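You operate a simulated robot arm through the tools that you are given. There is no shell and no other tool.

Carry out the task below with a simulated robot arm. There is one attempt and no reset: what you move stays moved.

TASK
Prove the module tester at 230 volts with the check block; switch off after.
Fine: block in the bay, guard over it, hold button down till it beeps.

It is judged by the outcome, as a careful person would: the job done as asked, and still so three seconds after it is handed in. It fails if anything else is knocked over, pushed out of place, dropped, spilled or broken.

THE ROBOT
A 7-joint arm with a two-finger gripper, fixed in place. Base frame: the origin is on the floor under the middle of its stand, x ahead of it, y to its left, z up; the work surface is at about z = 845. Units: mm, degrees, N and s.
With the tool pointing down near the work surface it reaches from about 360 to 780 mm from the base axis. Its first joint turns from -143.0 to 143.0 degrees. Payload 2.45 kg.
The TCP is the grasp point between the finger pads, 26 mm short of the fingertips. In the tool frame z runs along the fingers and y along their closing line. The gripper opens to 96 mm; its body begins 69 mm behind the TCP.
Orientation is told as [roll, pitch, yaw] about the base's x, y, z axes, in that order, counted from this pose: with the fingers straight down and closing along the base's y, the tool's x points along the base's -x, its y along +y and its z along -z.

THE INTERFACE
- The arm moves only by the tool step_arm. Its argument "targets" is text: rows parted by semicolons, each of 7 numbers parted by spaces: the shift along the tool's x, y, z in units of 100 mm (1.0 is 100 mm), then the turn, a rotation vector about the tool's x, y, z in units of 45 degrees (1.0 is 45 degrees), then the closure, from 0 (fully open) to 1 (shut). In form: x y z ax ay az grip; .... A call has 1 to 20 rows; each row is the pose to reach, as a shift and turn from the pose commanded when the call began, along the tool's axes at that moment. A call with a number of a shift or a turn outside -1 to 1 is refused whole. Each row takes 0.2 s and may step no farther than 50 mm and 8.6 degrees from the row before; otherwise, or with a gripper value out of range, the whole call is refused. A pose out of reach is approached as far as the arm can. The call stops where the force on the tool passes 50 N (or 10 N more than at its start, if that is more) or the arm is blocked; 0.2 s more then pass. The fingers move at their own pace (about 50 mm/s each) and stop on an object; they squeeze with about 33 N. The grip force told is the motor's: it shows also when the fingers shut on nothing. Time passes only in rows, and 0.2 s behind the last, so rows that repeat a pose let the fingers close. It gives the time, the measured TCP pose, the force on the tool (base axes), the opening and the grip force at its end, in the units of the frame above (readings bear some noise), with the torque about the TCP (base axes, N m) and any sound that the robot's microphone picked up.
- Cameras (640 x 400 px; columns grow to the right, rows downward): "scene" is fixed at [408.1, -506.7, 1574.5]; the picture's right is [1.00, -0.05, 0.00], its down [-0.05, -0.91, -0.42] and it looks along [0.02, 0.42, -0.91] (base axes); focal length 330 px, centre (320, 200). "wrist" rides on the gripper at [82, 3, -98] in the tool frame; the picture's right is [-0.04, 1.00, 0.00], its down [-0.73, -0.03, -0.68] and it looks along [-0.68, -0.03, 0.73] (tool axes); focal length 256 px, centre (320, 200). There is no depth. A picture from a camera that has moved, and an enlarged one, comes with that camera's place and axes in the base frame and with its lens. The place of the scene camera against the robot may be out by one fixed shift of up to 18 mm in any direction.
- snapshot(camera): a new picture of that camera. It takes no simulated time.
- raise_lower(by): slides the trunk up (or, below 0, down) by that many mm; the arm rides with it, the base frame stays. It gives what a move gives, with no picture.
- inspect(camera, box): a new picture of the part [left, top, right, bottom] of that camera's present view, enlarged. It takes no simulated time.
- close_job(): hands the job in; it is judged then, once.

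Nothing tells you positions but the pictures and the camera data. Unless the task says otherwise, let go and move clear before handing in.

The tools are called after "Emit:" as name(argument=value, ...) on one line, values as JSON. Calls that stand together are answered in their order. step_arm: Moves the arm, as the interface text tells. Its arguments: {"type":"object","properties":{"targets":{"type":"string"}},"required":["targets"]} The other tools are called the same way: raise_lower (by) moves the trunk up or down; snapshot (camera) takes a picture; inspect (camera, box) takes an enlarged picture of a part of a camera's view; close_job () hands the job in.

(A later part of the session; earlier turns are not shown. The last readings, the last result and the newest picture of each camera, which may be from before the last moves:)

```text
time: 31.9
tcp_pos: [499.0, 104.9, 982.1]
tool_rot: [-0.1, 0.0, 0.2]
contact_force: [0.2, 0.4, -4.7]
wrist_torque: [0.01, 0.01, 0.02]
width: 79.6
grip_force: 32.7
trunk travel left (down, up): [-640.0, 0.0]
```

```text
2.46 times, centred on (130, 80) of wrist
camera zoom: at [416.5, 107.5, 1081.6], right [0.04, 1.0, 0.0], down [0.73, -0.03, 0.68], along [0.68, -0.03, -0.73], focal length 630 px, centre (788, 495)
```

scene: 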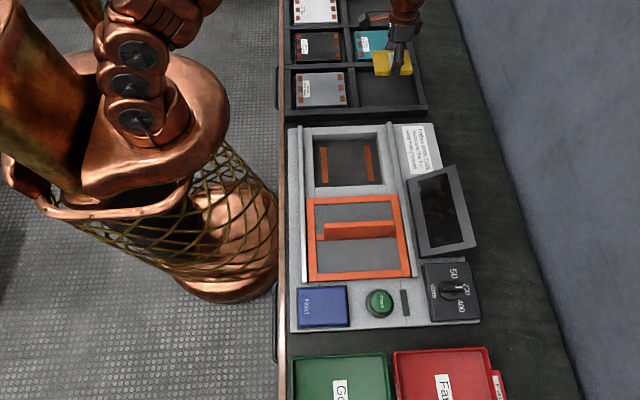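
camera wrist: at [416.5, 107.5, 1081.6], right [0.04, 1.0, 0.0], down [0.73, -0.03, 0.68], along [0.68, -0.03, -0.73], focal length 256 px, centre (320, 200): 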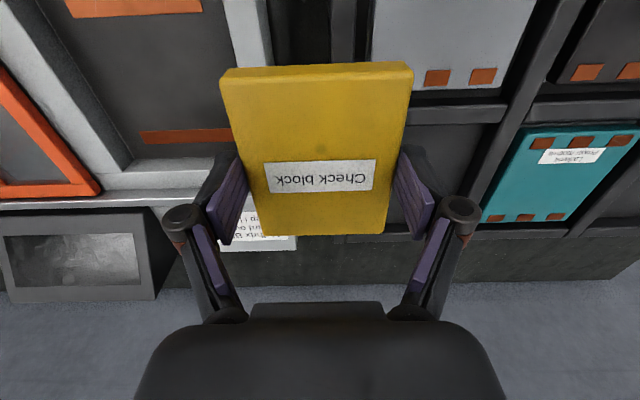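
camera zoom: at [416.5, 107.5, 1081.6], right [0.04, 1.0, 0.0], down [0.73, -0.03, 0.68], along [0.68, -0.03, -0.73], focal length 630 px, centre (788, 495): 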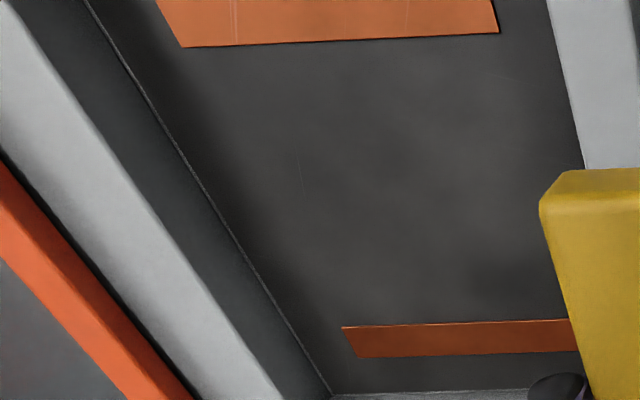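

The bay floor spans about x 409–583, y -127 to 32 at z ≈ 818, so its centre is (496, -47). I'll carry the block over the centre and check.

Emit:
step_arm(targets="0 -0.4 0 0 0 0 1; 0 -0.8 0 0 0 0 1")

Emit:
step_arm(targets="0.02 -0.36 0.2 0 0 0 1; 0.025 -0.72 0.5 0 0 0 1; 0.025 -0.72 0.8 0 0 0 1; 0.025 -0.72 0.8 0 0 0 1")

Emit:
snapshot(camera="wrist")

Emit:
snapshot(camera="scene")

```text
time: 32.5
tcp_pos: [498.9, 23.2, 983.4]
tool_rot: [0.1, -0.1, 0.1]
contact_force: [0.5, 0.1, -3.3]
wrist_torque: [0.01, 0.01, 0.0]
width: 79.6
grip_force: 32.9
trunk travel left (down, up): [-640.0, 0.0]
```

```text
time: 33.5
tcp_pos: [495.9, -47.0, 902.8]
tool_rot: [-0.1, 0.0, 0.0]
contact_force: [-0.1, 0.6, -3.3]
wrist_torque: [0.0, -0.03, -0.01]
width: 79.4
grip_force: 32.9
trunk travel left (down, up): [-640.0, 0.0]
```

```text
taken
camera wrist: at [414.2, -44.1, 1001.8], right [0.04, 1.0, 0.0], down [0.73, -0.03, 0.68], along [0.68, -0.03, -0.73], focal length 256 px, centre (320, 200)
```

wrist: 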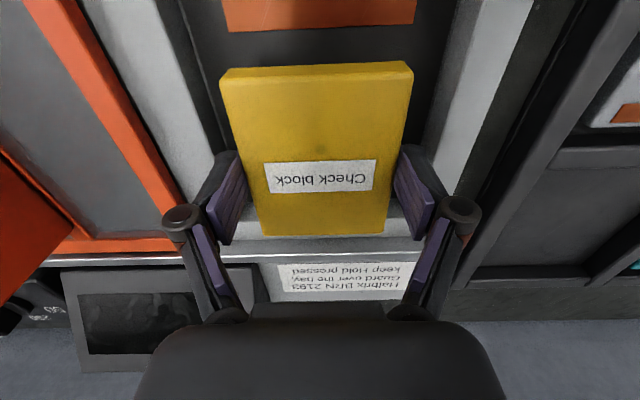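

```text
taken
```

scene: 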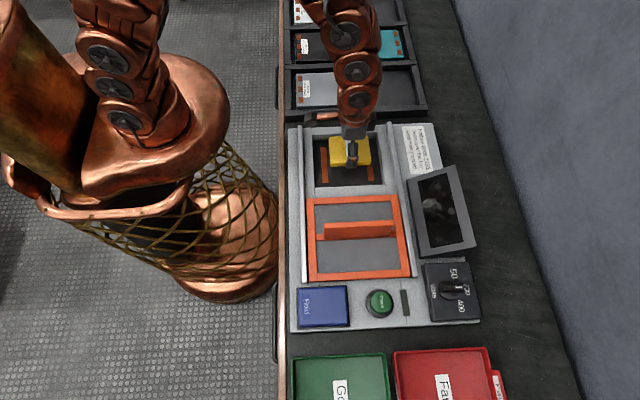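

Emit:
step_arm(targets="0 0 0.2 0 0 0 1; 0 0 0.4 0 0 0 1; 0 0 0.48 0 0 0 1; 0 0 0.5 0 0 0 1; 0 0 0.5 0 0 0 1")

Emit:
step_arm(targets="0 0 0.01 0 0 0 1; 0 0 0.02 0 0 0 1")

```text
time: 34.7
tcp_pos: [495.5, -48.2, 853.6]
tool_rot: [0.1, 0.0, 0.1]
contact_force: [0.6, -0.3, -3.6]
wrist_torque: [0.0, -0.03, 0.01]
width: 79.7
grip_force: 32.8
trunk travel left (down, up): [-640.0, 0.0]
```

```text
time: 35.3
tcp_pos: [495.7, -47.0, 852.3]
tool_rot: [0.0, -0.1, 0.0]
contact_force: [0.4, 0.2, -2.7]
wrist_torque: [-0.03, 0.05, -0.04]
width: 79.6
grip_force: 33.4
trunk travel left (down, up): [-640.0, 0.0]
```

Emit:
step_arm(targets="0 0 0.01 0 0 0 1; 0 0 0.02 0 0 0 1")

Emit:
step_arm(targets="0 0 0.01 0 0 0 1; 0 0 0.02 0 0 0 1")

```text
time: 35.9
tcp_pos: [493.5, -48.1, 851.1]
tool_rot: [0.0, 0.0, 0.1]
contact_force: [0.8, 0.4, -3.0]
wrist_torque: [0.01, 0.01, 0.01]
width: 79.7
grip_force: 33.1
trunk travel left (down, up): [-640.0, 0.0]
```

```text
time: 36.5
tcp_pos: [495.6, -49.3, 847.8]
tool_rot: [-0.1, 0.0, 0.1]
contact_force: [-0.4, -0.3, -3.8]
wrist_torque: [0.01, 0.02, -0.02]
width: 79.8
grip_force: 33.2
trunk travel left (down, up): [-640.0, 0.0]
```

Emit:
step_arm(targets="0 0 0.01 0 0 0 1; 0 0 0.02 0 0 0 1")

Emit:
step_arm(targets="0 0 0.01 0 0 0 1; 0 0 0.015 0 0 0 1")

Emit:
snapshot(camera="wrist")

```text
time: 37.1
tcp_pos: [494.0, -49.0, 846.2]
tool_rot: [-0.1, 0.0, 0.1]
contact_force: [-0.5, 0.0, -2.2]
wrist_torque: [-0.01, 0.0, 0.03]
width: 79.8
grip_force: 32.7
trunk travel left (down, up): [-640.0, 0.0]
```

```text
time: 37.7
tcp_pos: [493.9, -48.7, 846.5]
tool_rot: [0.1, 0.0, 0.1]
contact_force: [-0.5, 0.5, -2.7]
wrist_torque: [-0.03, 0.01, 0.01]
width: 79.6
grip_force: 32.8
trunk travel left (down, up): [-640.0, 0.0]
```

```text
taken
camera wrist: at [412.6, -45.7, 944.1], right [0.04, 1.0, 0.0], down [0.73, -0.03, 0.68], along [0.68, -0.03, -0.73], focal length 256 px, centre (320, 200)
```

wrist: 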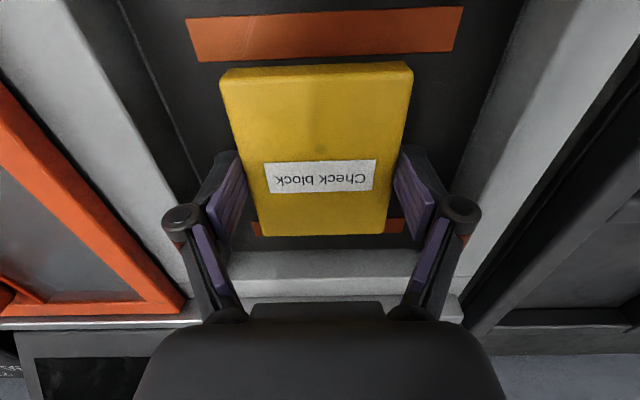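

Emit:
step_arm(targets="0 0 0.01 0 0 0 1; 0 0 0.02 0 0 0 1; 0 0 0.02 0 0 0 1")

Emit:
step_arm(targets="0 0 0.01 0 0 0 1; 0 0 0.02 0 0 0 1; 0 0 0.02 0 0 0 1")

```text
time: 38.5
tcp_pos: [495.8, -48.1, 844.0]
tool_rot: [0.0, -0.1, 0.0]
contact_force: [-3.5, -7.7, 23.4]
wrist_torque: [-0.24, 0.22, 0.05]
width: 79.7
grip_force: 33.1
trunk travel left (down, up): [-640.0, 0.0]
```

```text
time: 39.3
tcp_pos: [494.6, -47.9, 842.0]
tool_rot: [0.0, -0.2, 0.1]
contact_force: [-2.1, -10.1, 23.0]
wrist_torque: [-0.38, 0.09, -0.05]
width: 79.6
grip_force: 33.0
trunk travel left (down, up): [-640.0, 0.0]
```

Contact made: the block is on the bay floor. I'll release it and lift away.

Emit:
step_arm(targets="0 0 -0.01 0 0 0 0.9; 0 0 -0.01 0 0 0 0; 0 0 -0.01 0 0 0 0; 0 0 -0.01 0 0 0 0; 0 0 -0.01 0 0 0 0")

Emit:
step_arm(targets="0 0 -0.3 0 0 0 0; 0 0 -0.7 0 0 0 0; 0 0 -1.0 0 0 0 0")

Emit:
snapshot(camera="wrist")

Emit:
snapshot(camera="scene")

```text
time: 40.5
tcp_pos: [495.7, -47.3, 843.0]
tool_rot: [-0.1, 0.0, 0.1]
contact_force: [-0.9, 0.5, 0.3]
wrist_torque: [-0.03, -0.03, 0.0]
width: 96.0
grip_force: 0.0
trunk travel left (down, up): [-640.0, 0.0]
```

```text
time: 41.3
tcp_pos: [493.1, -48.9, 941.8]
tool_rot: [0.0, -0.1, 0.1]
contact_force: [0.3, -0.4, 0.2]
wrist_torque: [-0.01, 0.01, 0.0]
width: 95.8
grip_force: 0.2
trunk travel left (down, up): [-640.0, 0.0]
```

```text
taken
camera wrist: at [411.5, -45.9, 1039.8], right [0.04, 1.0, 0.0], down [0.73, -0.03, 0.68], along [0.68, -0.03, -0.73], focal length 256 px, centre (320, 200)
```

wrist: 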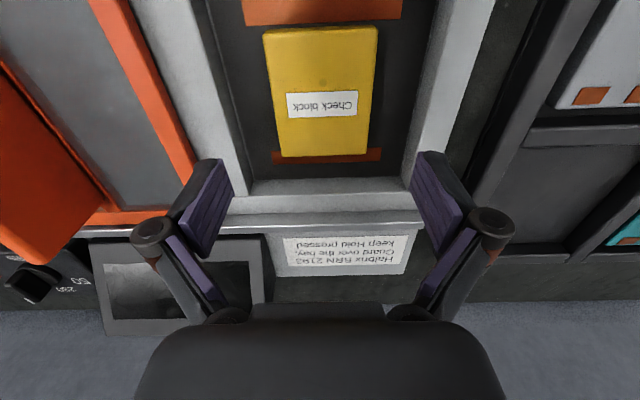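

```text
taken
```

scene: 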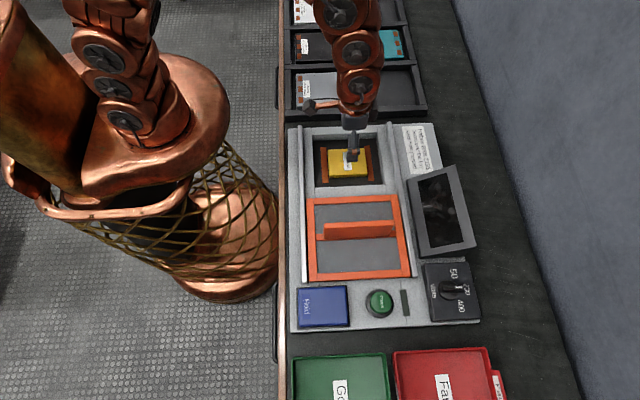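

The block is centred in the bay and sits below the frame top. Now I'll move over the guard to see its handle closely.

Emit:
step_arm(targets="0 0 -0.4 0 0 0 0; 0.3 -0.3 -0.6 0 0 0 0; 0.5 -0.7 -0.6 0 0 0 0")

Emit:
step_arm(targets="0.1 -0.4 0 0 0 0 0; 0.23 -0.8 0 0 0 0 0; 0.23 -1.0 0 0 0 0 0")

Emit:
step_arm(targets="0 -0.4 0 0 0 0 0; 0 -0.4 0 0 0 0 0")

Emit:
snapshot(camera="wrist")

Emit:
inspect(camera="wrist", box=[220, 50, 420, 210])

```text
time: 42.1
tcp_pos: [445.2, -116.0, 999.5]
tool_rot: [0.0, 0.1, 0.0]
contact_force: [0.0, 0.8, 0.3]
wrist_torque: [-0.04, 0.02, 0.01]
width: 96.2
grip_force: 0.1
trunk travel left (down, up): [-640.0, 0.0]
```

```text
time: 42.9
tcp_pos: [421.4, -218.2, 1000.5]
tool_rot: [0.0, 0.0, 0.1]
contact_force: [-0.2, -0.8, -0.3]
wrist_torque: [-0.01, -0.06, 0.02]
width: 95.8
grip_force: 0.3
trunk travel left (down, up): [-640.0, 0.0]
```

```text
time: 43.5
tcp_pos: [423.2, -257.4, 1001.1]
tool_rot: [-0.1, -0.1, 0.1]
contact_force: [0.7, -0.3, -0.3]
wrist_torque: [-0.02, -0.02, 0.0]
width: 96.0
grip_force: 0.0
trunk travel left (down, up): [-640.0, 0.0]
```

```text
taken
camera wrist: at [340.8, -254.8, 1099.8], right [0.04, 1.0, 0.0], down [0.73, -0.03, 0.68], along [0.68, -0.03, -0.73], focal length 256 px, centre (320, 200)
```

wrist: 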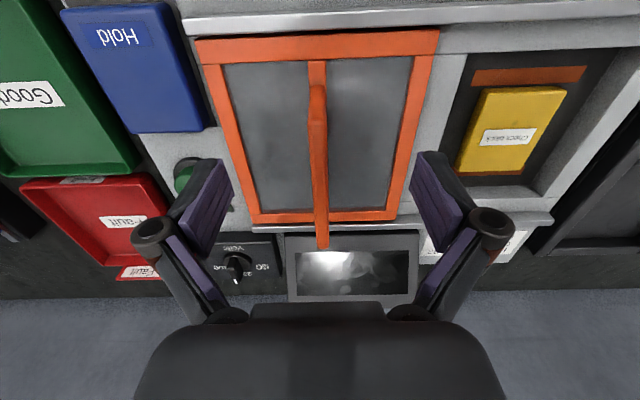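

```text
2.50 times, centred on (320, 130) of wrist
camera zoom: at [340.8, -254.8, 1099.8], right [0.04, 1.0, 0.0], down [0.73, -0.03, 0.68], along [0.68, -0.03, -0.73], focal length 640 px, centre (320, 375)
```

zoom: 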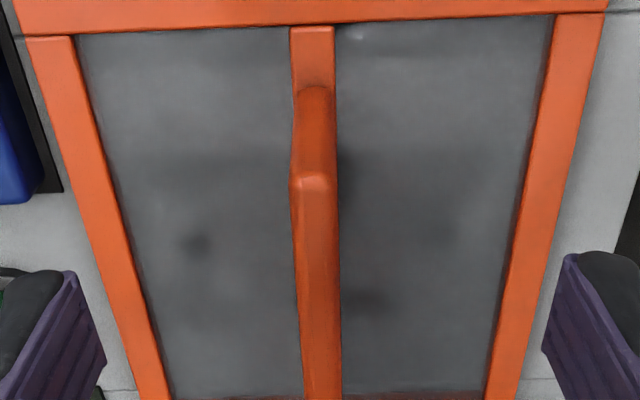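

The guard spans about y -361 to -158, and its upright handle is at y ≈ -261, x 423–571, top z ≈ 930. It must slide about +212 mm to cover the bay, so I'll go down over the handle.

Emit:
step_arm(targets="-0.4 -0.02 0 0 0 0 0.2; -0.74 -0.035 0 0 0 0 0.3; -0.74 -0.035 0 0 0 0 0.4")

Emit:
snapshot(camera="wrist")

```text
time: 44.3
tcp_pos: [497.4, -259.2, 1001.3]
tool_rot: [0.0, 0.1, 0.0]
contact_force: [0.9, -0.2, 0.1]
wrist_torque: [0.02, 0.02, -0.03]
width: 57.8
grip_force: 0.0
trunk travel left (down, up): [-640.0, 0.0]
```

```text
taken
camera wrist: at [416.5, -257.8, 1100.0], right [0.04, 1.0, 0.0], down [0.73, -0.03, 0.68], along [0.68, -0.03, -0.74], focal length 256 px, centre (320, 200)
```

wrist: 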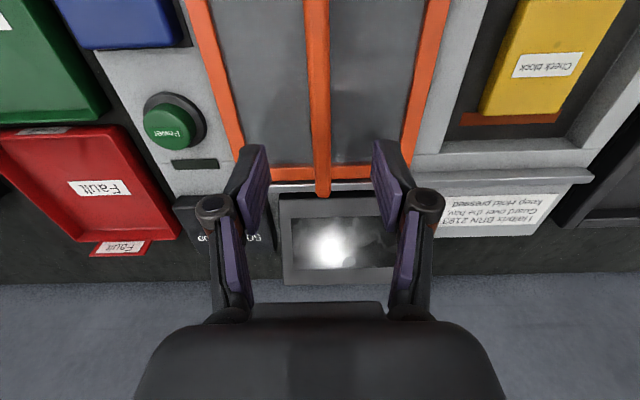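

Emit:
step_arm(targets="0 -0.01 0.4 0 0 0 0.4; 0 -0.01 0.75 0 0 0 0.4; 0 -0.01 1.0 0 0 0 0.4; 0 -0.01 1.0 0 0 0 0.4")

Emit:
step_arm(targets="0 0 0 0 0 0 1; 0 0 0 0 0 0 1; 0 0 0 0 0 0 1; 0 0 0 0 0 0 1")

Emit:
snapshot(camera="wrist")

```text
time: 45.3
tcp_pos: [498.4, -262.0, 901.4]
tool_rot: [0.0, 0.0, 0.0]
contact_force: [-0.3, 0.2, -0.8]
wrist_torque: [0.03, 0.01, 0.01]
width: 57.8
grip_force: 0.0
trunk travel left (down, up): [-640.0, 0.0]
```

```text
time: 46.3
tcp_pos: [497.8, -259.9, 901.4]
tool_rot: [0.0, 0.1, 0.1]
contact_force: [1.1, 19.0, -1.6]
wrist_torque: [0.51, -0.1, -0.2]
width: 14.1
grip_force: 40.3
trunk travel left (down, up): [-640.0, 0.0]
```

```text
taken
camera wrist: at [416.4, -257.3, 1000.2], right [0.04, 1.0, 0.0], down [0.73, -0.03, 0.68], along [0.68, -0.03, -0.74], focal length 256 px, centre (320, 200)
```

wrist: 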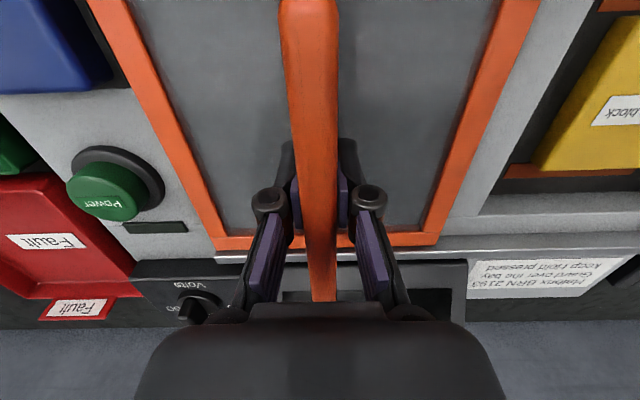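

The handle is gripped. Now I'll slide the guard toward the bay in +y.

Emit:
step_arm(targets="0 0.15 0 0 0 0 1; 0 0.3 0 0 0 0 1; 0 0.5 0 0 0 0 1; 0 0.7 0 0 0 0 1; 0 0.9 0 0 0 0 1")

Emit:
snapshot(camera="scene")

```text
time: 47.5
tcp_pos: [498.2, -173.0, 901.3]
tool_rot: [-0.1, 0.0, 0.1]
contact_force: [15.2, 3.1, -27.5]
wrist_torque: [-0.01, -0.3, -0.02]
width: 13.9
grip_force: 40.0
trunk travel left (down, up): [-640.0, 0.0]
```

```text
taken
```

scene: 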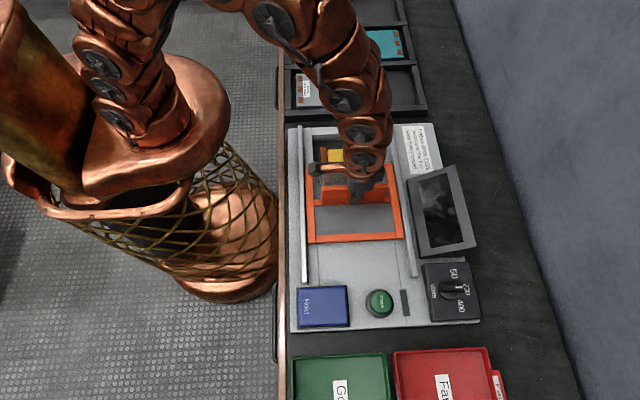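

Emit:
step_arm(targets="-0.005 0.15 0.01 0 0 0 1; -0.01 0.3 0.015 0 0 0 1; -0.01 0.5 0.015 0 0 0 1; -0.01 0.7 0.015 0 0 0 1; -0.01 0.9 0.015 0 0 0 1")

Emit:
snapshot(camera="wrist")

Emit:
snapshot(camera="scene")

```text
time: 48.7
tcp_pos: [497.3, -83.5, 901.4]
tool_rot: [-0.1, -0.2, 0.0]
contact_force: [17.6, 2.2, 28.4]
wrist_torque: [0.05, 0.18, -0.05]
width: 13.9
grip_force: 40.4
trunk travel left (down, up): [-640.0, 0.0]
```

```text
taken
camera wrist: at [415.3, -79.5, 999.9], right [0.04, 1.0, 0.0], down [0.73, -0.03, 0.68], along [0.68, -0.03, -0.73], focal length 256 px, centre (320, 200)
```

wrist: 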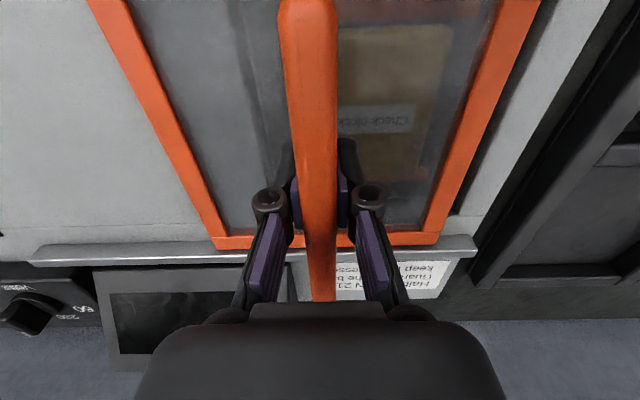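

```text
taken
```

scene: 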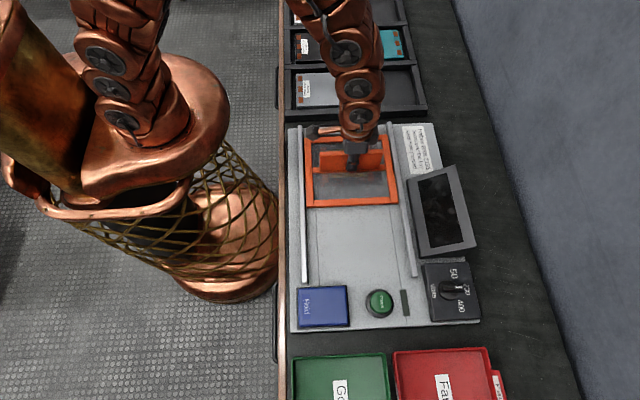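

Emit:
step_arm(targets="-0.005 0.1 -0.008 0 0 0 1; -0.01 0.2 -0.008 0 0 0 1; -0.01 0.28 -0.008 0 0 0 1; -0.01 0.33 -0.008 0 0 0 1; -0.01 0.33 -0.008 0 0 0 1")

Emit:
snapshot(camera="wrist")

Emit:
snapshot(camera="scene")

Emit:
inspect(camera="scene", box=[280, 100, 440, 220])

```text
time: 49.9
tcp_pos: [497.1, -49.5, 901.0]
tool_rot: [0.0, -0.1, 0.1]
contact_force: [14.5, -3.2, 35.4]
wrist_torque: [-0.09, -0.23, -0.09]
width: 13.5
grip_force: 40.6
trunk travel left (down, up): [-640.0, 0.0]
```

```text
taken
camera wrist: at [415.3, -46.7, 999.4], right [0.04, 1.0, 0.0], down [0.73, -0.03, 0.68], along [0.68, -0.03, -0.73], focal length 256 px, centre (320, 200)
```

wrist: 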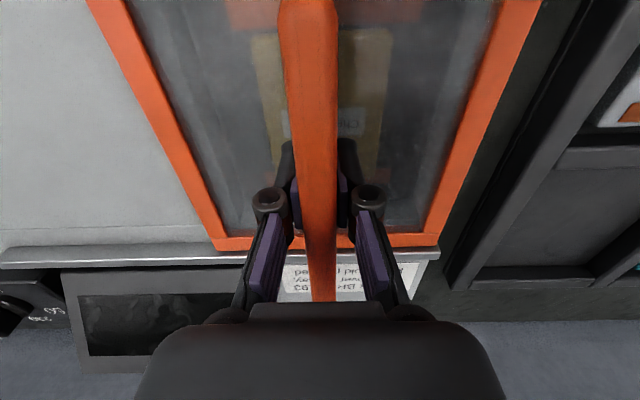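

```text
taken
```

scene: 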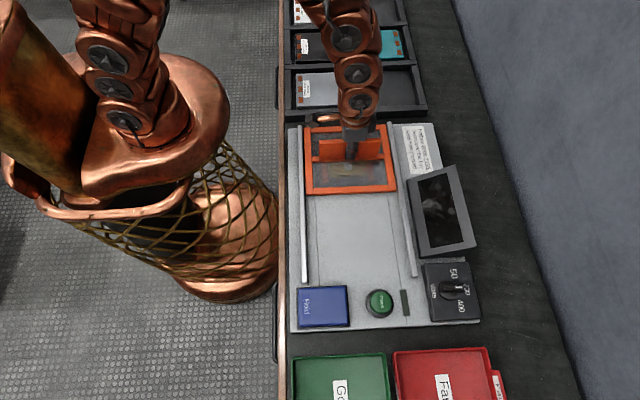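

```text
3.33 times, centred on (360, 160) of scene
camera zoom: at [408.1, -506.7, 1574.5], right [1.0, -0.05, 0.0], down [-0.05, -0.91, -0.42], along [0.02, 0.42, -0.91], focal length 1099 px, centre (187, 333)
```

zoom: 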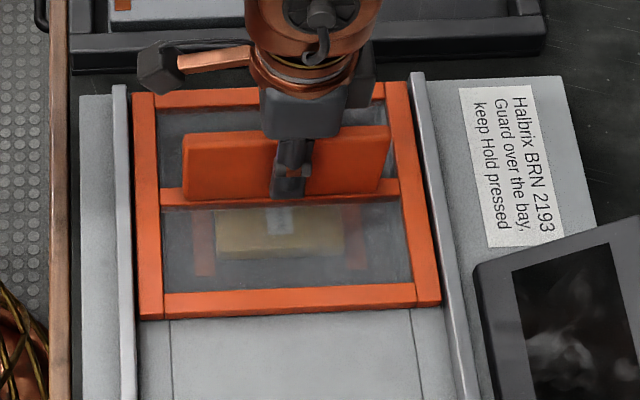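

Emit:
step_arm(targets="0 0.015 -0.01 0 0 0 1; 0 0.03 -0.01 0 0 0 1; 0 0.03 -0.01 0 0 0 1")

```text
time: 50.7
tcp_pos: [497.8, -46.0, 900.4]
tool_rot: [0.0, 0.0, 0.1]
contact_force: [15.3, -2.5, -1.1]
wrist_torque: [-0.02, -1.54, -0.08]
width: 13.9
grip_force: 40.6
trunk travel left (down, up): [-640.0, 0.0]
```

The guard now covers the bay. I'll release the handle and lift clear.

Emit:
step_arm(targets="0 0 0 0 0 0 0.5; 0 0 0 0 0 0 0.5; 0 0 0 0 0 0 0.5; 0 0 0 0 0 0 0.5")

Emit:
step_arm(targets="0 0 -0.4 0 0 0 0.5; 0 0 -0.8 0 0 0 0.5; 0 0 -1.0 0 0 0 0.5")

Emit:
step_arm(targets="0.1 -0.45 0 0 0 0 0.8; 0.2 -0.9 0 0 0 0 1; 0.2 -1.0 0 0 0 0 1")

Emit:
step_arm(targets="0.1 -0.45 0 0 0 0 1; 0.2 -0.9 0 0 0 0 1; 0.2 -1.0 0 0 0 0 1")

Emit:
snapshot(camera="wrist")

Emit:
snapshot(camera="scene")

```text
time: 51.7
tcp_pos: [496.7, -47.1, 902.3]
tool_rot: [0.1, 0.0, 0.2]
contact_force: [0.1, -0.4, -0.3]
wrist_torque: [-0.01, -0.04, -0.01]
width: 48.2
grip_force: 0.1
trunk travel left (down, up): [-640.0, 0.0]
```

```text
time: 52.5
tcp_pos: [497.5, -45.7, 1001.8]
tool_rot: [0.1, 0.1, 0.1]
contact_force: [0.2, 0.2, -0.2]
wrist_torque: [-0.04, 0.01, -0.04]
width: 48.0
grip_force: 0.1
trunk travel left (down, up): [-640.0, 0.0]
```

```text
time: 53.3
tcp_pos: [479.3, -146.4, 1002.3]
tool_rot: [0.0, -0.1, 0.1]
contact_force: [0.9, -0.6, -0.6]
wrist_torque: [-0.01, -0.03, 0.03]
width: 0.0
grip_force: 20.0
trunk travel left (down, up): [-640.0, 0.0]
```

```text
time: 54.1
tcp_pos: [458.3, -247.4, 1001.7]
tool_rot: [-0.1, 0.0, 0.0]
contact_force: [0.5, -0.2, 0.3]
wrist_torque: [0.03, -0.02, 0.0]
width: 0.1
grip_force: 29.1
trunk travel left (down, up): [-640.0, 0.0]
```

```text
taken
camera wrist: at [376.6, -243.6, 1100.5], right [0.04, 1.0, 0.0], down [0.73, -0.03, 0.68], along [0.68, -0.03, -0.73], focal length 256 px, centre (320, 200)
```

wrist: 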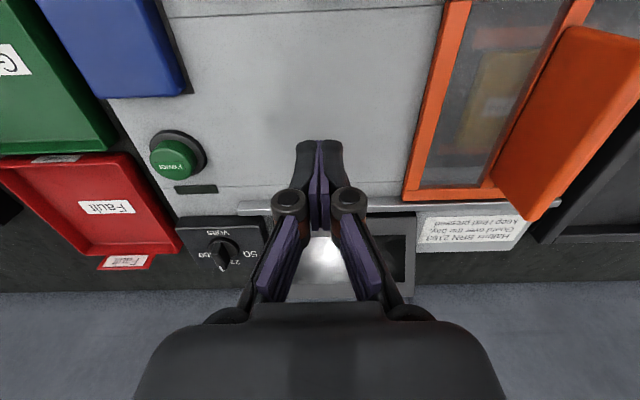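

```text
taken
```

scene: 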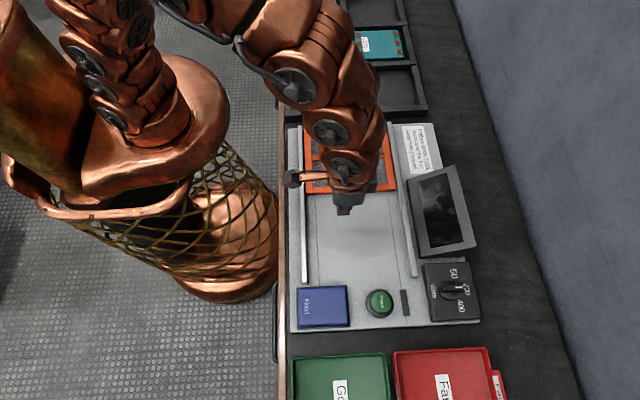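

The guard stays in place and the display is still dark. Next I'll move toward the Power button for a closer look, with the fingers closed.

Emit:
step_arm(targets="0 -0.45 0 0 0 0 1; 0 -0.9 0 0 0 0 1")

Emit:
step_arm(targets="0 -0.45 0.2 0 0 0 1; 0 -0.75 0.4 0 0 0 1; 0 -0.75 0.4 0 0 0 1")

Emit:
snapshot(camera="wrist")

Emit:
inspect(camera="wrist", box=[240, 60, 400, 180])

```text
time: 54.7
tcp_pos: [457.1, -335.8, 1003.5]
tool_rot: [-0.2, -0.1, -0.1]
contact_force: [0.0, 0.7, 0.2]
wrist_torque: [-0.01, 0.0, 0.01]
width: 0.1
grip_force: 28.4
trunk travel left (down, up): [-640.0, 0.0]
```

```text
time: 55.5
tcp_pos: [455.1, -410.5, 961.9]
tool_rot: [-0.1, 0.0, 0.0]
contact_force: [0.1, 0.9, -0.1]
wrist_torque: [0.02, 0.0, -0.04]
width: 0.0
grip_force: 28.5
trunk travel left (down, up): [-640.0, 0.0]
```

```text
taken
camera wrist: at [373.7, -408.3, 1060.0], right [0.04, 1.0, 0.0], down [0.73, -0.03, 0.68], along [0.68, -0.03, -0.73], focal length 256 px, centre (320, 200)
```

wrist: 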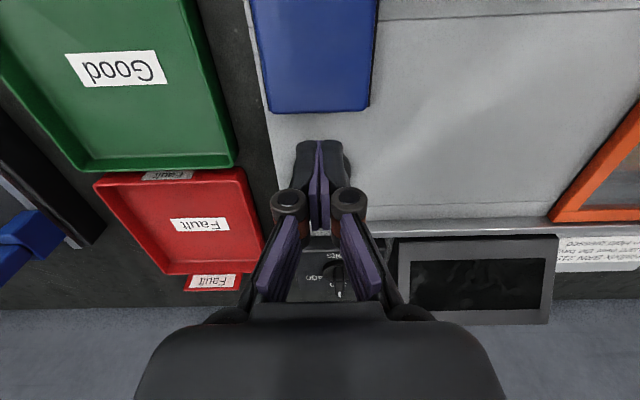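

```text
3.33 times, centred on (320, 120) of wrist
camera zoom: at [373.7, -408.3, 1060.0], right [0.04, 1.0, 0.0], down [0.73, -0.03, 0.68], along [0.68, -0.03, -0.73], focal length 853 px, centre (320, 467)
```

zoom: 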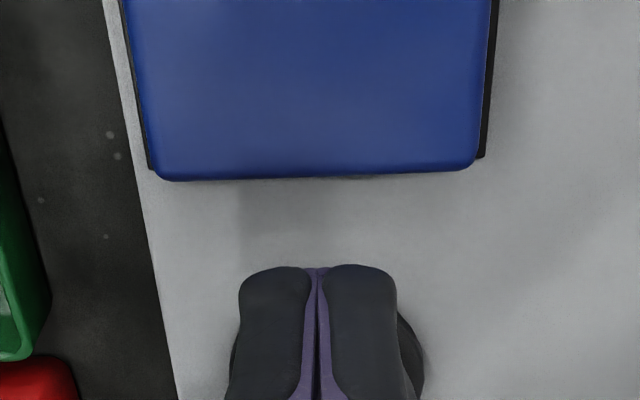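

Emit:
step_arm(targets="-0.4 0.2 0 0 0 0 1; -0.8 0.4 0 0 0 0 1; -1.0 0.4 0 0 0 0 1; -1.0 0.4 0 0 0 0 1")

Emit:
snapshot(camera="wrist")

Emit:
inspect(camera="wrist", box=[200, 20, 320, 140])

```text
time: 56.5
tcp_pos: [556.3, -371.0, 960.6]
tool_rot: [-0.1, 0.0, 0.0]
contact_force: [-0.3, 0.0, 0.9]
wrist_torque: [0.02, 0.04, 0.0]
width: 0.0
grip_force: 28.2
trunk travel left (down, up): [-640.0, 0.0]
```

```text
taken
camera wrist: at [475.4, -367.4, 1058.9], right [0.04, 1.0, 0.0], down [0.73, -0.03, 0.68], along [0.68, -0.03, -0.73], focal length 256 px, centre (320, 200)
```

wrist: 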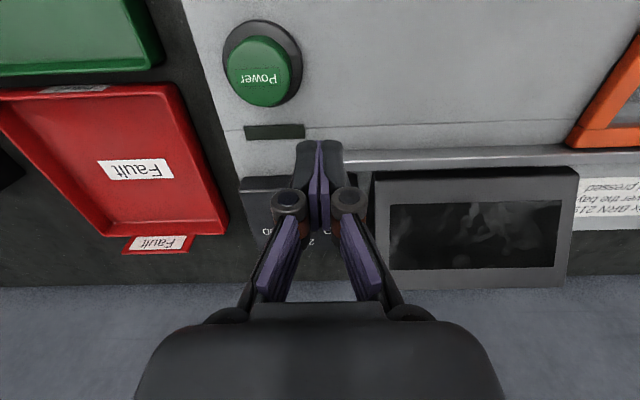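

```text
3.33 times, centred on (260, 80) of wrist
camera zoom: at [475.4, -367.4, 1058.9], right [0.04, 1.0, 0.0], down [0.73, -0.03, 0.68], along [0.68, -0.03, -0.73], focal length 853 px, centre (520, 600)
```

zoom: 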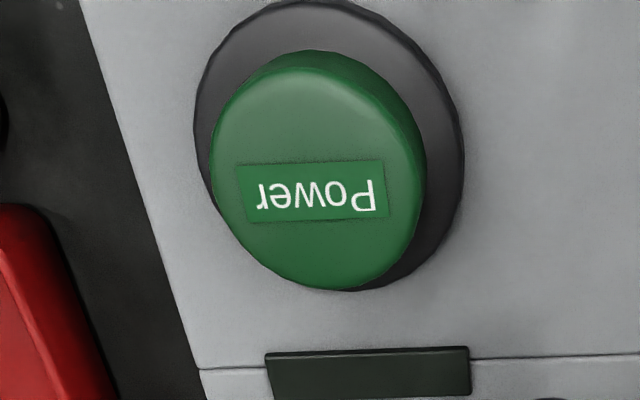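

The Power cap centre is near (530, -413), top about z = 870. I'll move over it, then press down gradually.

Emit:
step_arm(targets="0.15 -0.22 0.1 0 0 0 1; 0.274 -0.426 0.3 0 0 0 1; 0.274 -0.426 0.52 0 0 0 1; 0.274 -0.426 0.52 0 0 0 1")

Emit:
snapshot(camera="wrist")

Emit:
inspect(camera="scene", box=[280, 230, 500, 350])

```text
time: 57.5
tcp_pos: [530.4, -414.5, 909.8]
tool_rot: [0.0, 0.0, 0.2]
contact_force: [-0.2, -0.3, -0.8]
wrist_torque: [0.04, -0.05, 0.01]
width: 0.0
grip_force: 28.5
trunk travel left (down, up): [-640.0, 0.0]
```

```text
taken
camera wrist: at [447.1, -412.0, 1007.5], right [0.04, 1.0, 0.0], down [0.73, -0.03, 0.68], along [0.68, -0.03, -0.73], focal length 256 px, centre (320, 200)
```

wrist: 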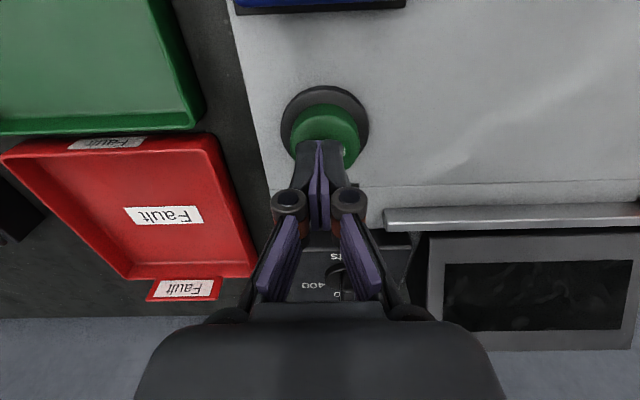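

```text
2.91 times, centred on (390, 290) of scene
camera zoom: at [408.1, -506.7, 1574.5], right [1.0, -0.05, 0.0], down [-0.05, -0.91, -0.42], along [0.02, 0.42, -0.91], focal length 959 px, centre (116, -62)
```

zoom: 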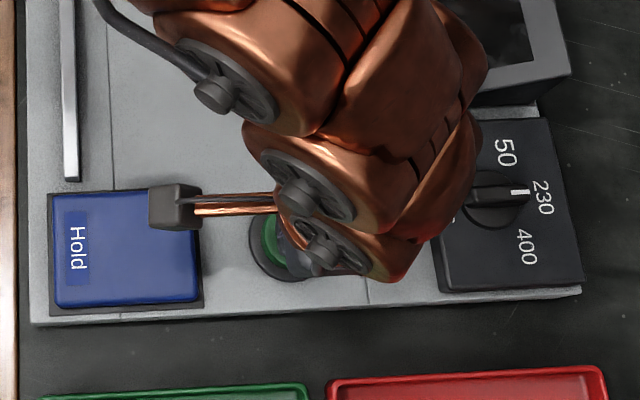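

Emit:
step_arm(targets="0 0.02 0.05 0 0 0 1; 0 0.02 0.09 0 0 0 1; 0 0.02 0.11 0 0 0 1; 0 0.02 0.13 0 0 0 1")

```text
time: 58.5
tcp_pos: [530.7, -411.6, 897.4]
tool_rot: [0.0, 0.0, 0.2]
contact_force: [-0.1, 0.5, 0.0]
wrist_torque: [-0.02, 0.0, 0.02]
width: 0.0
grip_force: 28.7
trunk travel left (down, up): [-640.0, 0.0]
```

Emit:
step_arm(targets="0 0 0.015 0 0 0 1; 0 0 0.03 0 0 0 1; 0 0 0.045 0 0 0 1")

```text
time: 59.3
tcp_pos: [531.4, -411.4, 894.5]
tool_rot: [0.0, 0.0, 0.1]
contact_force: [-0.4, 0.4, 1.1]
wrist_torque: [0.01, -0.04, 0.02]
width: 6.2
grip_force: 28.6
trunk travel left (down, up): [-640.0, 0.0]
```

Emit:
snapshot(camera="wrist")

Emit:
inspect(camera="wrist", box=[250, 70, 400, 200])

```text
taken
camera wrist: at [448.8, -409.2, 992.1], right [0.04, 1.0, 0.0], down [0.73, -0.03, 0.68], along [0.68, -0.03, -0.73], focal length 256 px, centre (320, 200)
```

wrist: 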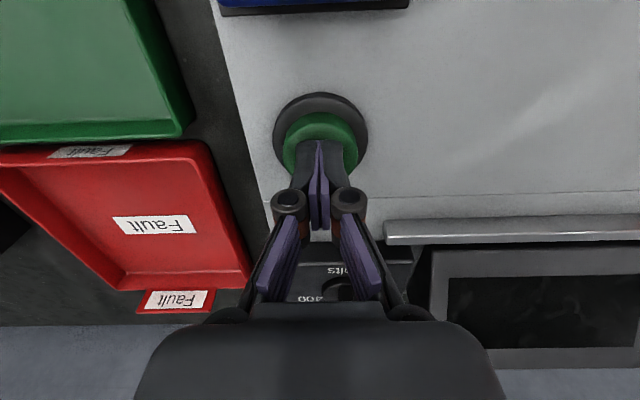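

```text
3.08 times, centred on (325, 135) of wrist
camera zoom: at [448.8, -409.2, 992.1], right [0.04, 1.0, 0.0], down [0.73, -0.03, 0.68], along [0.68, -0.03, -0.73], focal length 788 px, centre (305, 400)
```

zoom: 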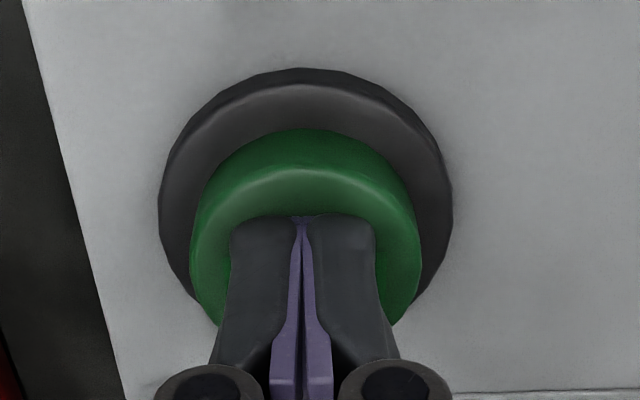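

Emit:
step_arm(targets="0 0 0.01 0 0 0 1; 0 0 0.02 0 0 0 1")

```text
time: 59.9
tcp_pos: [529.0, -412.3, 892.1]
tool_rot: [0.0, 0.0, 0.1]
contact_force: [0.4, 0.3, 1.4]
wrist_torque: [0.01, 0.0, 0.03]
width: 5.8
grip_force: 28.6
trunk travel left (down, up): [-640.0, 0.0]
```

Emit:
step_arm(targets="0 0 0.01 0 0 0 1; 0 0 0.02 0 0 0 1")

Emit:
inspect(camera="wrist", box=[250, 70, 400, 200])

Emit:
inspect(camera="wrist", box=[380, 200, 640, 360])

```text
time: 60.5
tcp_pos: [530.7, -412.4, 887.6]
tool_rot: [0.0, -0.1, 0.1]
contact_force: [-1.0, 0.7, 2.5]
wrist_torque: [0.01, 0.07, 0.01]
width: 6.0
grip_force: 28.8
trunk travel left (down, up): [-640.0, 0.0]
```

```text
3.08 times, centred on (325, 135) of wrist
camera zoom: at [448.6, -409.4, 987.8], right [0.04, 1.0, 0.0], down [0.73, -0.03, 0.68], along [0.68, -0.03, -0.73], focal length 788 px, centre (305, 400)
```

zoom: 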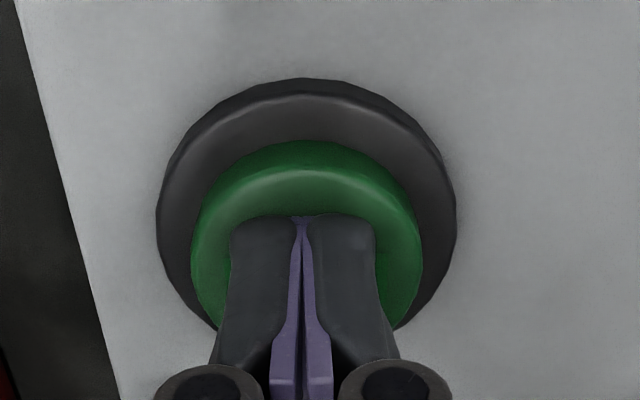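

```text
2.46 times, centred on (510, 280) of wrist
camera zoom: at [448.6, -409.4, 987.8], right [0.04, 1.0, 0.0], down [0.73, -0.03, 0.68], along [0.68, -0.03, -0.73], focal length 630 px, centre (-148, 3)
```

zoom: 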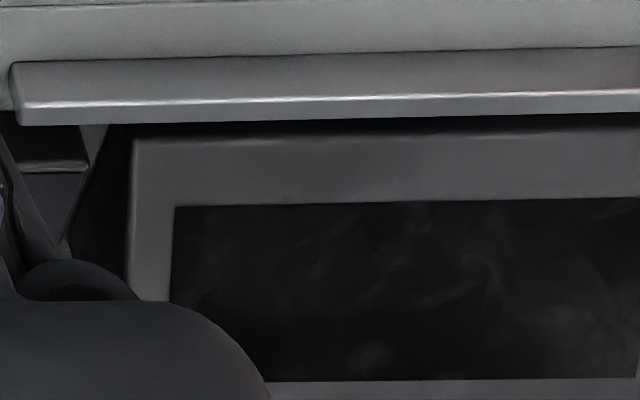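

The button cap is moving down with the fingertips against a light spring. I'll keep pressing in small steps.

Emit:
step_arm(targets="0 0 0.01 0 0 0 1; 0 0 0.02 0 0 0 1")

Emit:
snapshot(camera="wrist")

```text
time: 61.1
tcp_pos: [530.5, -411.8, 888.1]
tool_rot: [0.0, 0.1, 0.1]
contact_force: [-0.8, 0.6, 3.0]
wrist_torque: [0.02, 0.01, -0.01]
width: 6.2
grip_force: 28.3
trunk travel left (down, up): [-640.0, 0.0]
```

```text
taken
camera wrist: at [449.0, -409.6, 985.6], right [0.04, 1.0, 0.0], down [0.73, -0.03, 0.68], along [0.68, -0.03, -0.73], focal length 256 px, centre (320, 200)
```

wrist: 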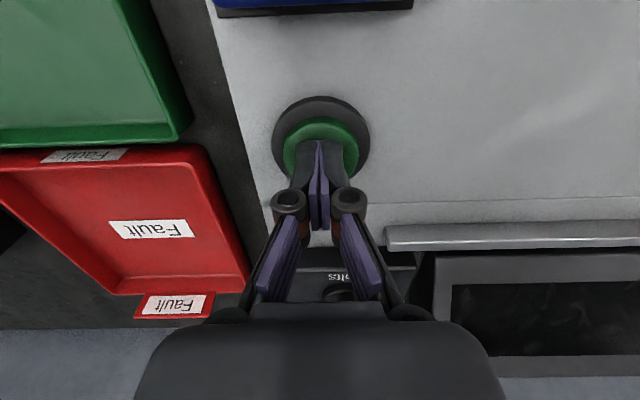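

Emit:
step_arm(targets="0 0 0.01 0 0 0 1; 0 0 0.02 0 0 0 1")

Emit:
inspect(camera="wrist", box=[380, 200, 640, 360])

```text
time: 61.7
tcp_pos: [529.8, -412.4, 885.5]
tool_rot: [0.0, 0.1, 0.1]
contact_force: [2.1, -1.3, 3.8]
wrist_torque: [0.0, -0.05, 0.0]
width: 6.1
grip_force: 28.0
trunk travel left (down, up): [-640.0, 0.0]
heard: click
```

```text
2.46 times, centred on (510, 280) of wrist
camera zoom: at [448.8, -409.0, 983.9], right [0.04, 1.0, 0.0], down [0.73, -0.03, 0.68], along [0.68, -0.03, -0.73], focal length 630 px, centre (-148, 3)
```

zoom: 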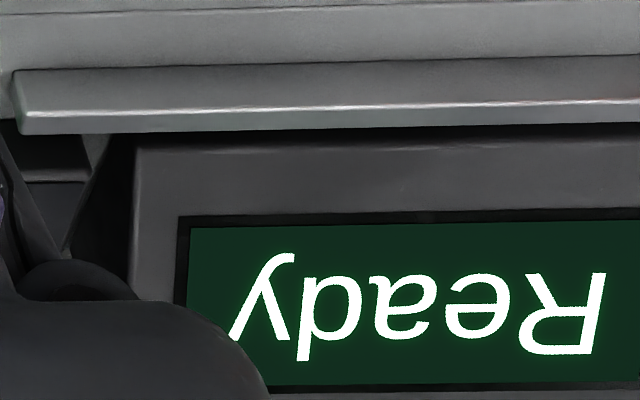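

Click heard, and the display reads "Ready". I'll lift off the Power button and move over to the Hold pad, centred near (408, -412).

Emit:
step_arm(targets="0 0 -0.3 0 0 0 1; 0 0 -0.6 0 0 0 1; 0.3 0 -0.6 0 0 0 1; 0.6 0 -0.6 0 0 0 1")

Emit:
step_arm(targets="0.3 0 0 0 0 0 1; 0.62 0 0 0 0 0 1; 0.62 0 0 0 0 0 1")

Emit:
snapshot(camera="wrist")

Emit:
snapshot(camera="scene")

```text
time: 62.7
tcp_pos: [470.5, -410.5, 945.2]
tool_rot: [-0.1, 0.0, 0.1]
contact_force: [0.2, 0.2, -0.4]
wrist_torque: [-0.02, 0.04, 0.03]
width: 0.4
grip_force: 28.4
trunk travel left (down, up): [-640.0, 0.0]
```

```text
time: 63.5
tcp_pos: [409.9, -412.2, 944.3]
tool_rot: [-0.1, 0.0, 0.1]
contact_force: [0.4, 0.4, -0.8]
wrist_torque: [0.01, -0.01, -0.04]
width: 0.2
grip_force: 28.4
trunk travel left (down, up): [-640.0, 0.0]
```

```text
taken
camera wrist: at [327.3, -408.6, 1043.3], right [0.04, 1.0, 0.0], down [0.73, -0.03, 0.68], along [0.68, -0.03, -0.73], focal length 256 px, centre (320, 200)
```

wrist: 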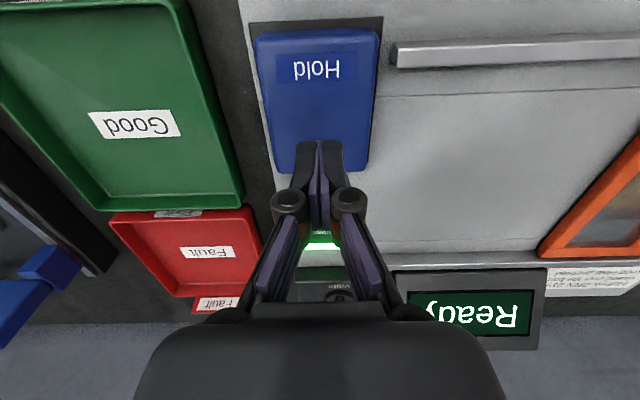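

```text
taken
```

scene: 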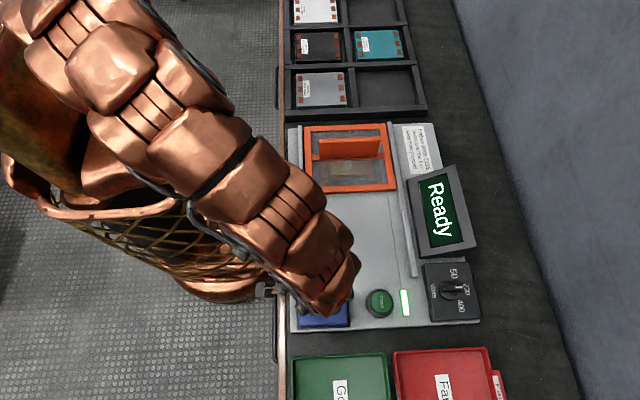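

Emit:
step_arm(targets="0 0 0.2 0 0 0 1; 0 0 0.35 0 0 0 1; 0 0 0.41 0 0 0 1; 0 0 0.43 0 0 0 1; 0 0 0.45 0 0 0 1")

Emit:
step_arm(targets="0 0 0.01 0 0 0 1; 0 0 0.02 0 0 0 1; 0 0 0.03 0 0 0 1")

```text
time: 64.7
tcp_pos: [408.6, -411.7, 901.5]
tool_rot: [0.0, 0.0, 0.1]
contact_force: [0.3, 0.7, -0.2]
wrist_torque: [0.02, -0.03, 0.0]
width: 0.1
grip_force: 28.1
trunk travel left (down, up): [-640.0, 0.0]
```

```text
time: 65.5
tcp_pos: [409.0, -413.3, 898.3]
tool_rot: [0.0, 0.0, 0.1]
contact_force: [0.0, -0.2, 0.3]
wrist_torque: [0.0, 0.03, -0.02]
width: 0.1
grip_force: 28.7
trunk travel left (down, up): [-640.0, 0.0]
```

Emit:
step_arm(targets="0 0 0.01 0 0 0 1; 0 0 0.02 0 0 0 1; 0 0 0.03 0 0 0 1")

Emit:
step_arm(targets="0 0 0.01 0 0 0 1; 0 0 0.02 0 0 0 1; 0 0 0.03 0 0 0 1")

Emit:
inspect(camera="wrist", box=[220, 0, 420, 160])

```text
time: 66.3
tcp_pos: [408.1, -411.1, 893.5]
tool_rot: [-0.1, 0.1, 0.1]
contact_force: [0.3, 0.1, -0.4]
wrist_torque: [-0.02, -0.02, 0.02]
width: 0.0
grip_force: 28.5
trunk travel left (down, up): [-640.0, 0.0]
```

```text
time: 67.1
tcp_pos: [408.6, -411.5, 891.2]
tool_rot: [0.0, 0.0, 0.2]
contact_force: [0.0, -0.2, 0.5]
wrist_torque: [0.01, -0.02, 0.01]
width: 5.8
grip_force: 28.4
trunk travel left (down, up): [-640.0, 0.0]
```

```text
2.50 times, centred on (320, 80) of wrist
camera zoom: at [326.5, -409.0, 989.8], right [0.04, 1.0, 0.0], down [0.73, -0.03, 0.68], along [0.68, -0.03, -0.73], focal length 640 px, centre (320, 500)
```

zoom: 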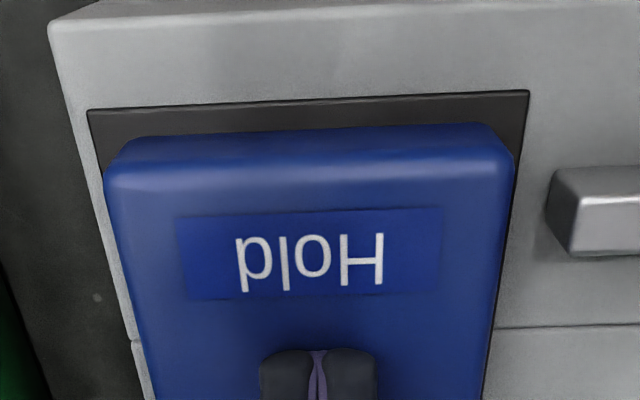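

Contact with the Hold pad. I'll press further in small steps and listen.

Emit:
step_arm(targets="0 0 0.015 0 0 0 1; 0 0 0.03 0 0 0 1; 0 0 0.045 0 0 0 1; 0 0 0.06 0 0 0 1")

Emit:
inspect(camera="scene", box=[280, 110, 500, 330])

```text
time: 68.1
tcp_pos: [408.3, -412.7, 884.2]
tool_rot: [0.1, 0.0, 0.1]
contact_force: [1.8, -1.1, 2.3]
wrist_torque: [-0.05, -0.06, 0.01]
width: 5.9
grip_force: 28.3
trunk travel left (down, up): [-640.0, 0.0]
```

```text
1.82 times, centred on (390, 220) of scene
camera zoom: at [408.1, -506.7, 1574.5], right [1.0, -0.05, 0.0], down [-0.05, -0.91, -0.42], along [0.02, 0.42, -0.91], focal length 599 px, centre (193, 164)
```

zoom: 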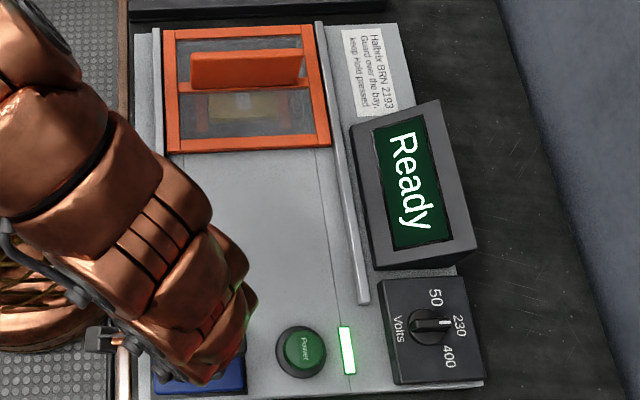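

Emit:
step_arm(targets="0 0 0.015 0 0 0 1; 0 0 0.03 0 0 0 1; 0 0 0.03 0 0 0 1; 0 0 0.03 0 0 0 1")

Emit:
inspect(camera="scene", box=[280, 110, 500, 330])

```text
time: 69.1
tcp_pos: [407.2, -412.7, 882.6]
tool_rot: [-0.1, 0.0, 0.1]
contact_force: [-0.5, -1.6, 3.4]
wrist_torque: [-0.04, 0.01, -0.02]
width: 6.0
grip_force: 28.4
trunk travel left (down, up): [-640.0, 0.0]
```

```text
1.82 times, centred on (390, 220) of scene
camera zoom: at [408.1, -506.7, 1574.5], right [1.0, -0.05, 0.0], down [-0.05, -0.91, -0.42], along [0.02, 0.42, -0.91], focal length 599 px, centre (193, 164)
```

zoom: 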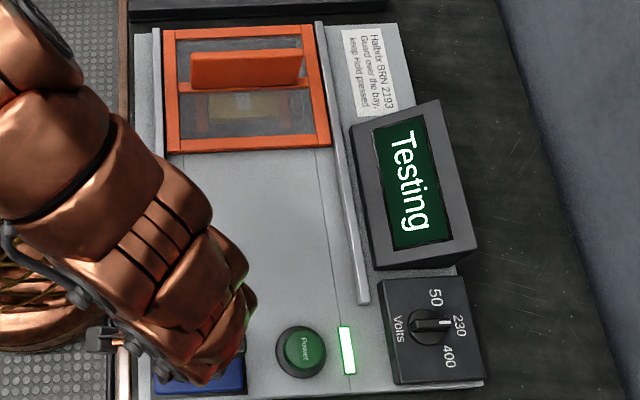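

The display shows "Testing". I'll press slightly further for margin and hold until the beep.

Emit:
step_arm(targets="0 0 0.01 0 0 0 1; 0 0 0.01 0 0 0 1; 0 0 0.01 0 0 0 1; 0 0 0.01 0 0 0 1; 0 0 0.01 0 0 0 1; 0 0 0.01 0 0 0 1; 0 0 0.01 0 0 0 1; 0 0 0.01 0 0 0 1; 0 0 0.01 0 0 0 1; 0 0 0.01 0 0 0 1")

Emit:
inspect(camera="scene", box=[280, 110, 500, 330])

```text
time: 71.3
tcp_pos: [408.9, -412.3, 881.0]
tool_rot: [0.0, 0.1, 0.1]
contact_force: [-0.7, -0.1, 4.4]
wrist_torque: [-0.04, 0.01, -0.02]
width: 6.2
grip_force: 28.5
trunk travel left (down, up): [-640.0, 0.0]
```

```text
1.82 times, centred on (390, 220) of scene
camera zoom: at [408.1, -506.7, 1574.5], right [1.0, -0.05, 0.0], down [-0.05, -0.91, -0.42], along [0.02, 0.42, -0.91], focal length 599 px, centre (193, 164)
```

zoom: 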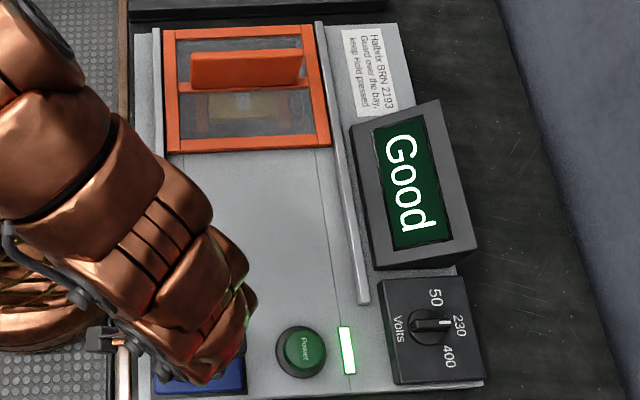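

The display reads "Good", but I've heard no beep yet. The instruction says to hold until it beeps, so I'll keep holding.

Emit:
step_arm(targets="0 0 0 0 0 0 1; 0 0 0 0 0 0 1; 0 0 0 0 0 0 1; 0 0 0 0 0 0 1; 0 0 0 0 0 0 1; 0 0 0 0 0 0 1; 0 0 0 0 0 0 1; 0 0 0 0 0 0 1; 0 0 0 0 0 0 1; 0 0 0 0 0 0 1")

Emit:
inspect(camera="scene", box=[280, 110, 500, 330])

```text
time: 73.5
tcp_pos: [408.4, -412.0, 880.9]
tool_rot: [0.0, 0.0, 0.1]
contact_force: [0.0, 0.0, 3.0]
wrist_torque: [0.03, 0.0, -0.02]
width: 6.2
grip_force: 28.1
trunk travel left (down, up): [-640.0, 0.0]
```

```text
1.82 times, centred on (390, 220) of scene
camera zoom: at [408.1, -506.7, 1574.5], right [1.0, -0.05, 0.0], down [-0.05, -0.91, -0.42], along [0.02, 0.42, -0.91], focal length 599 px, centre (193, 164)
```

zoom: 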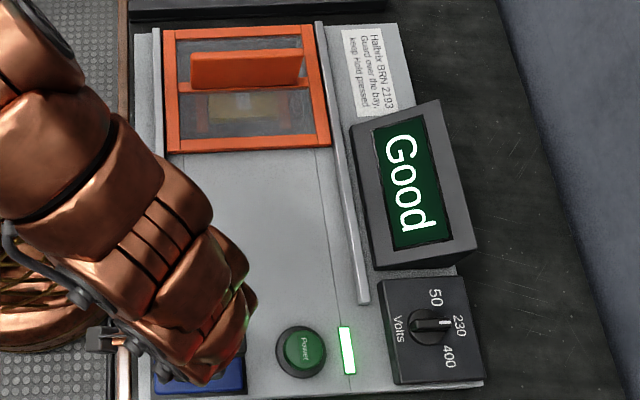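

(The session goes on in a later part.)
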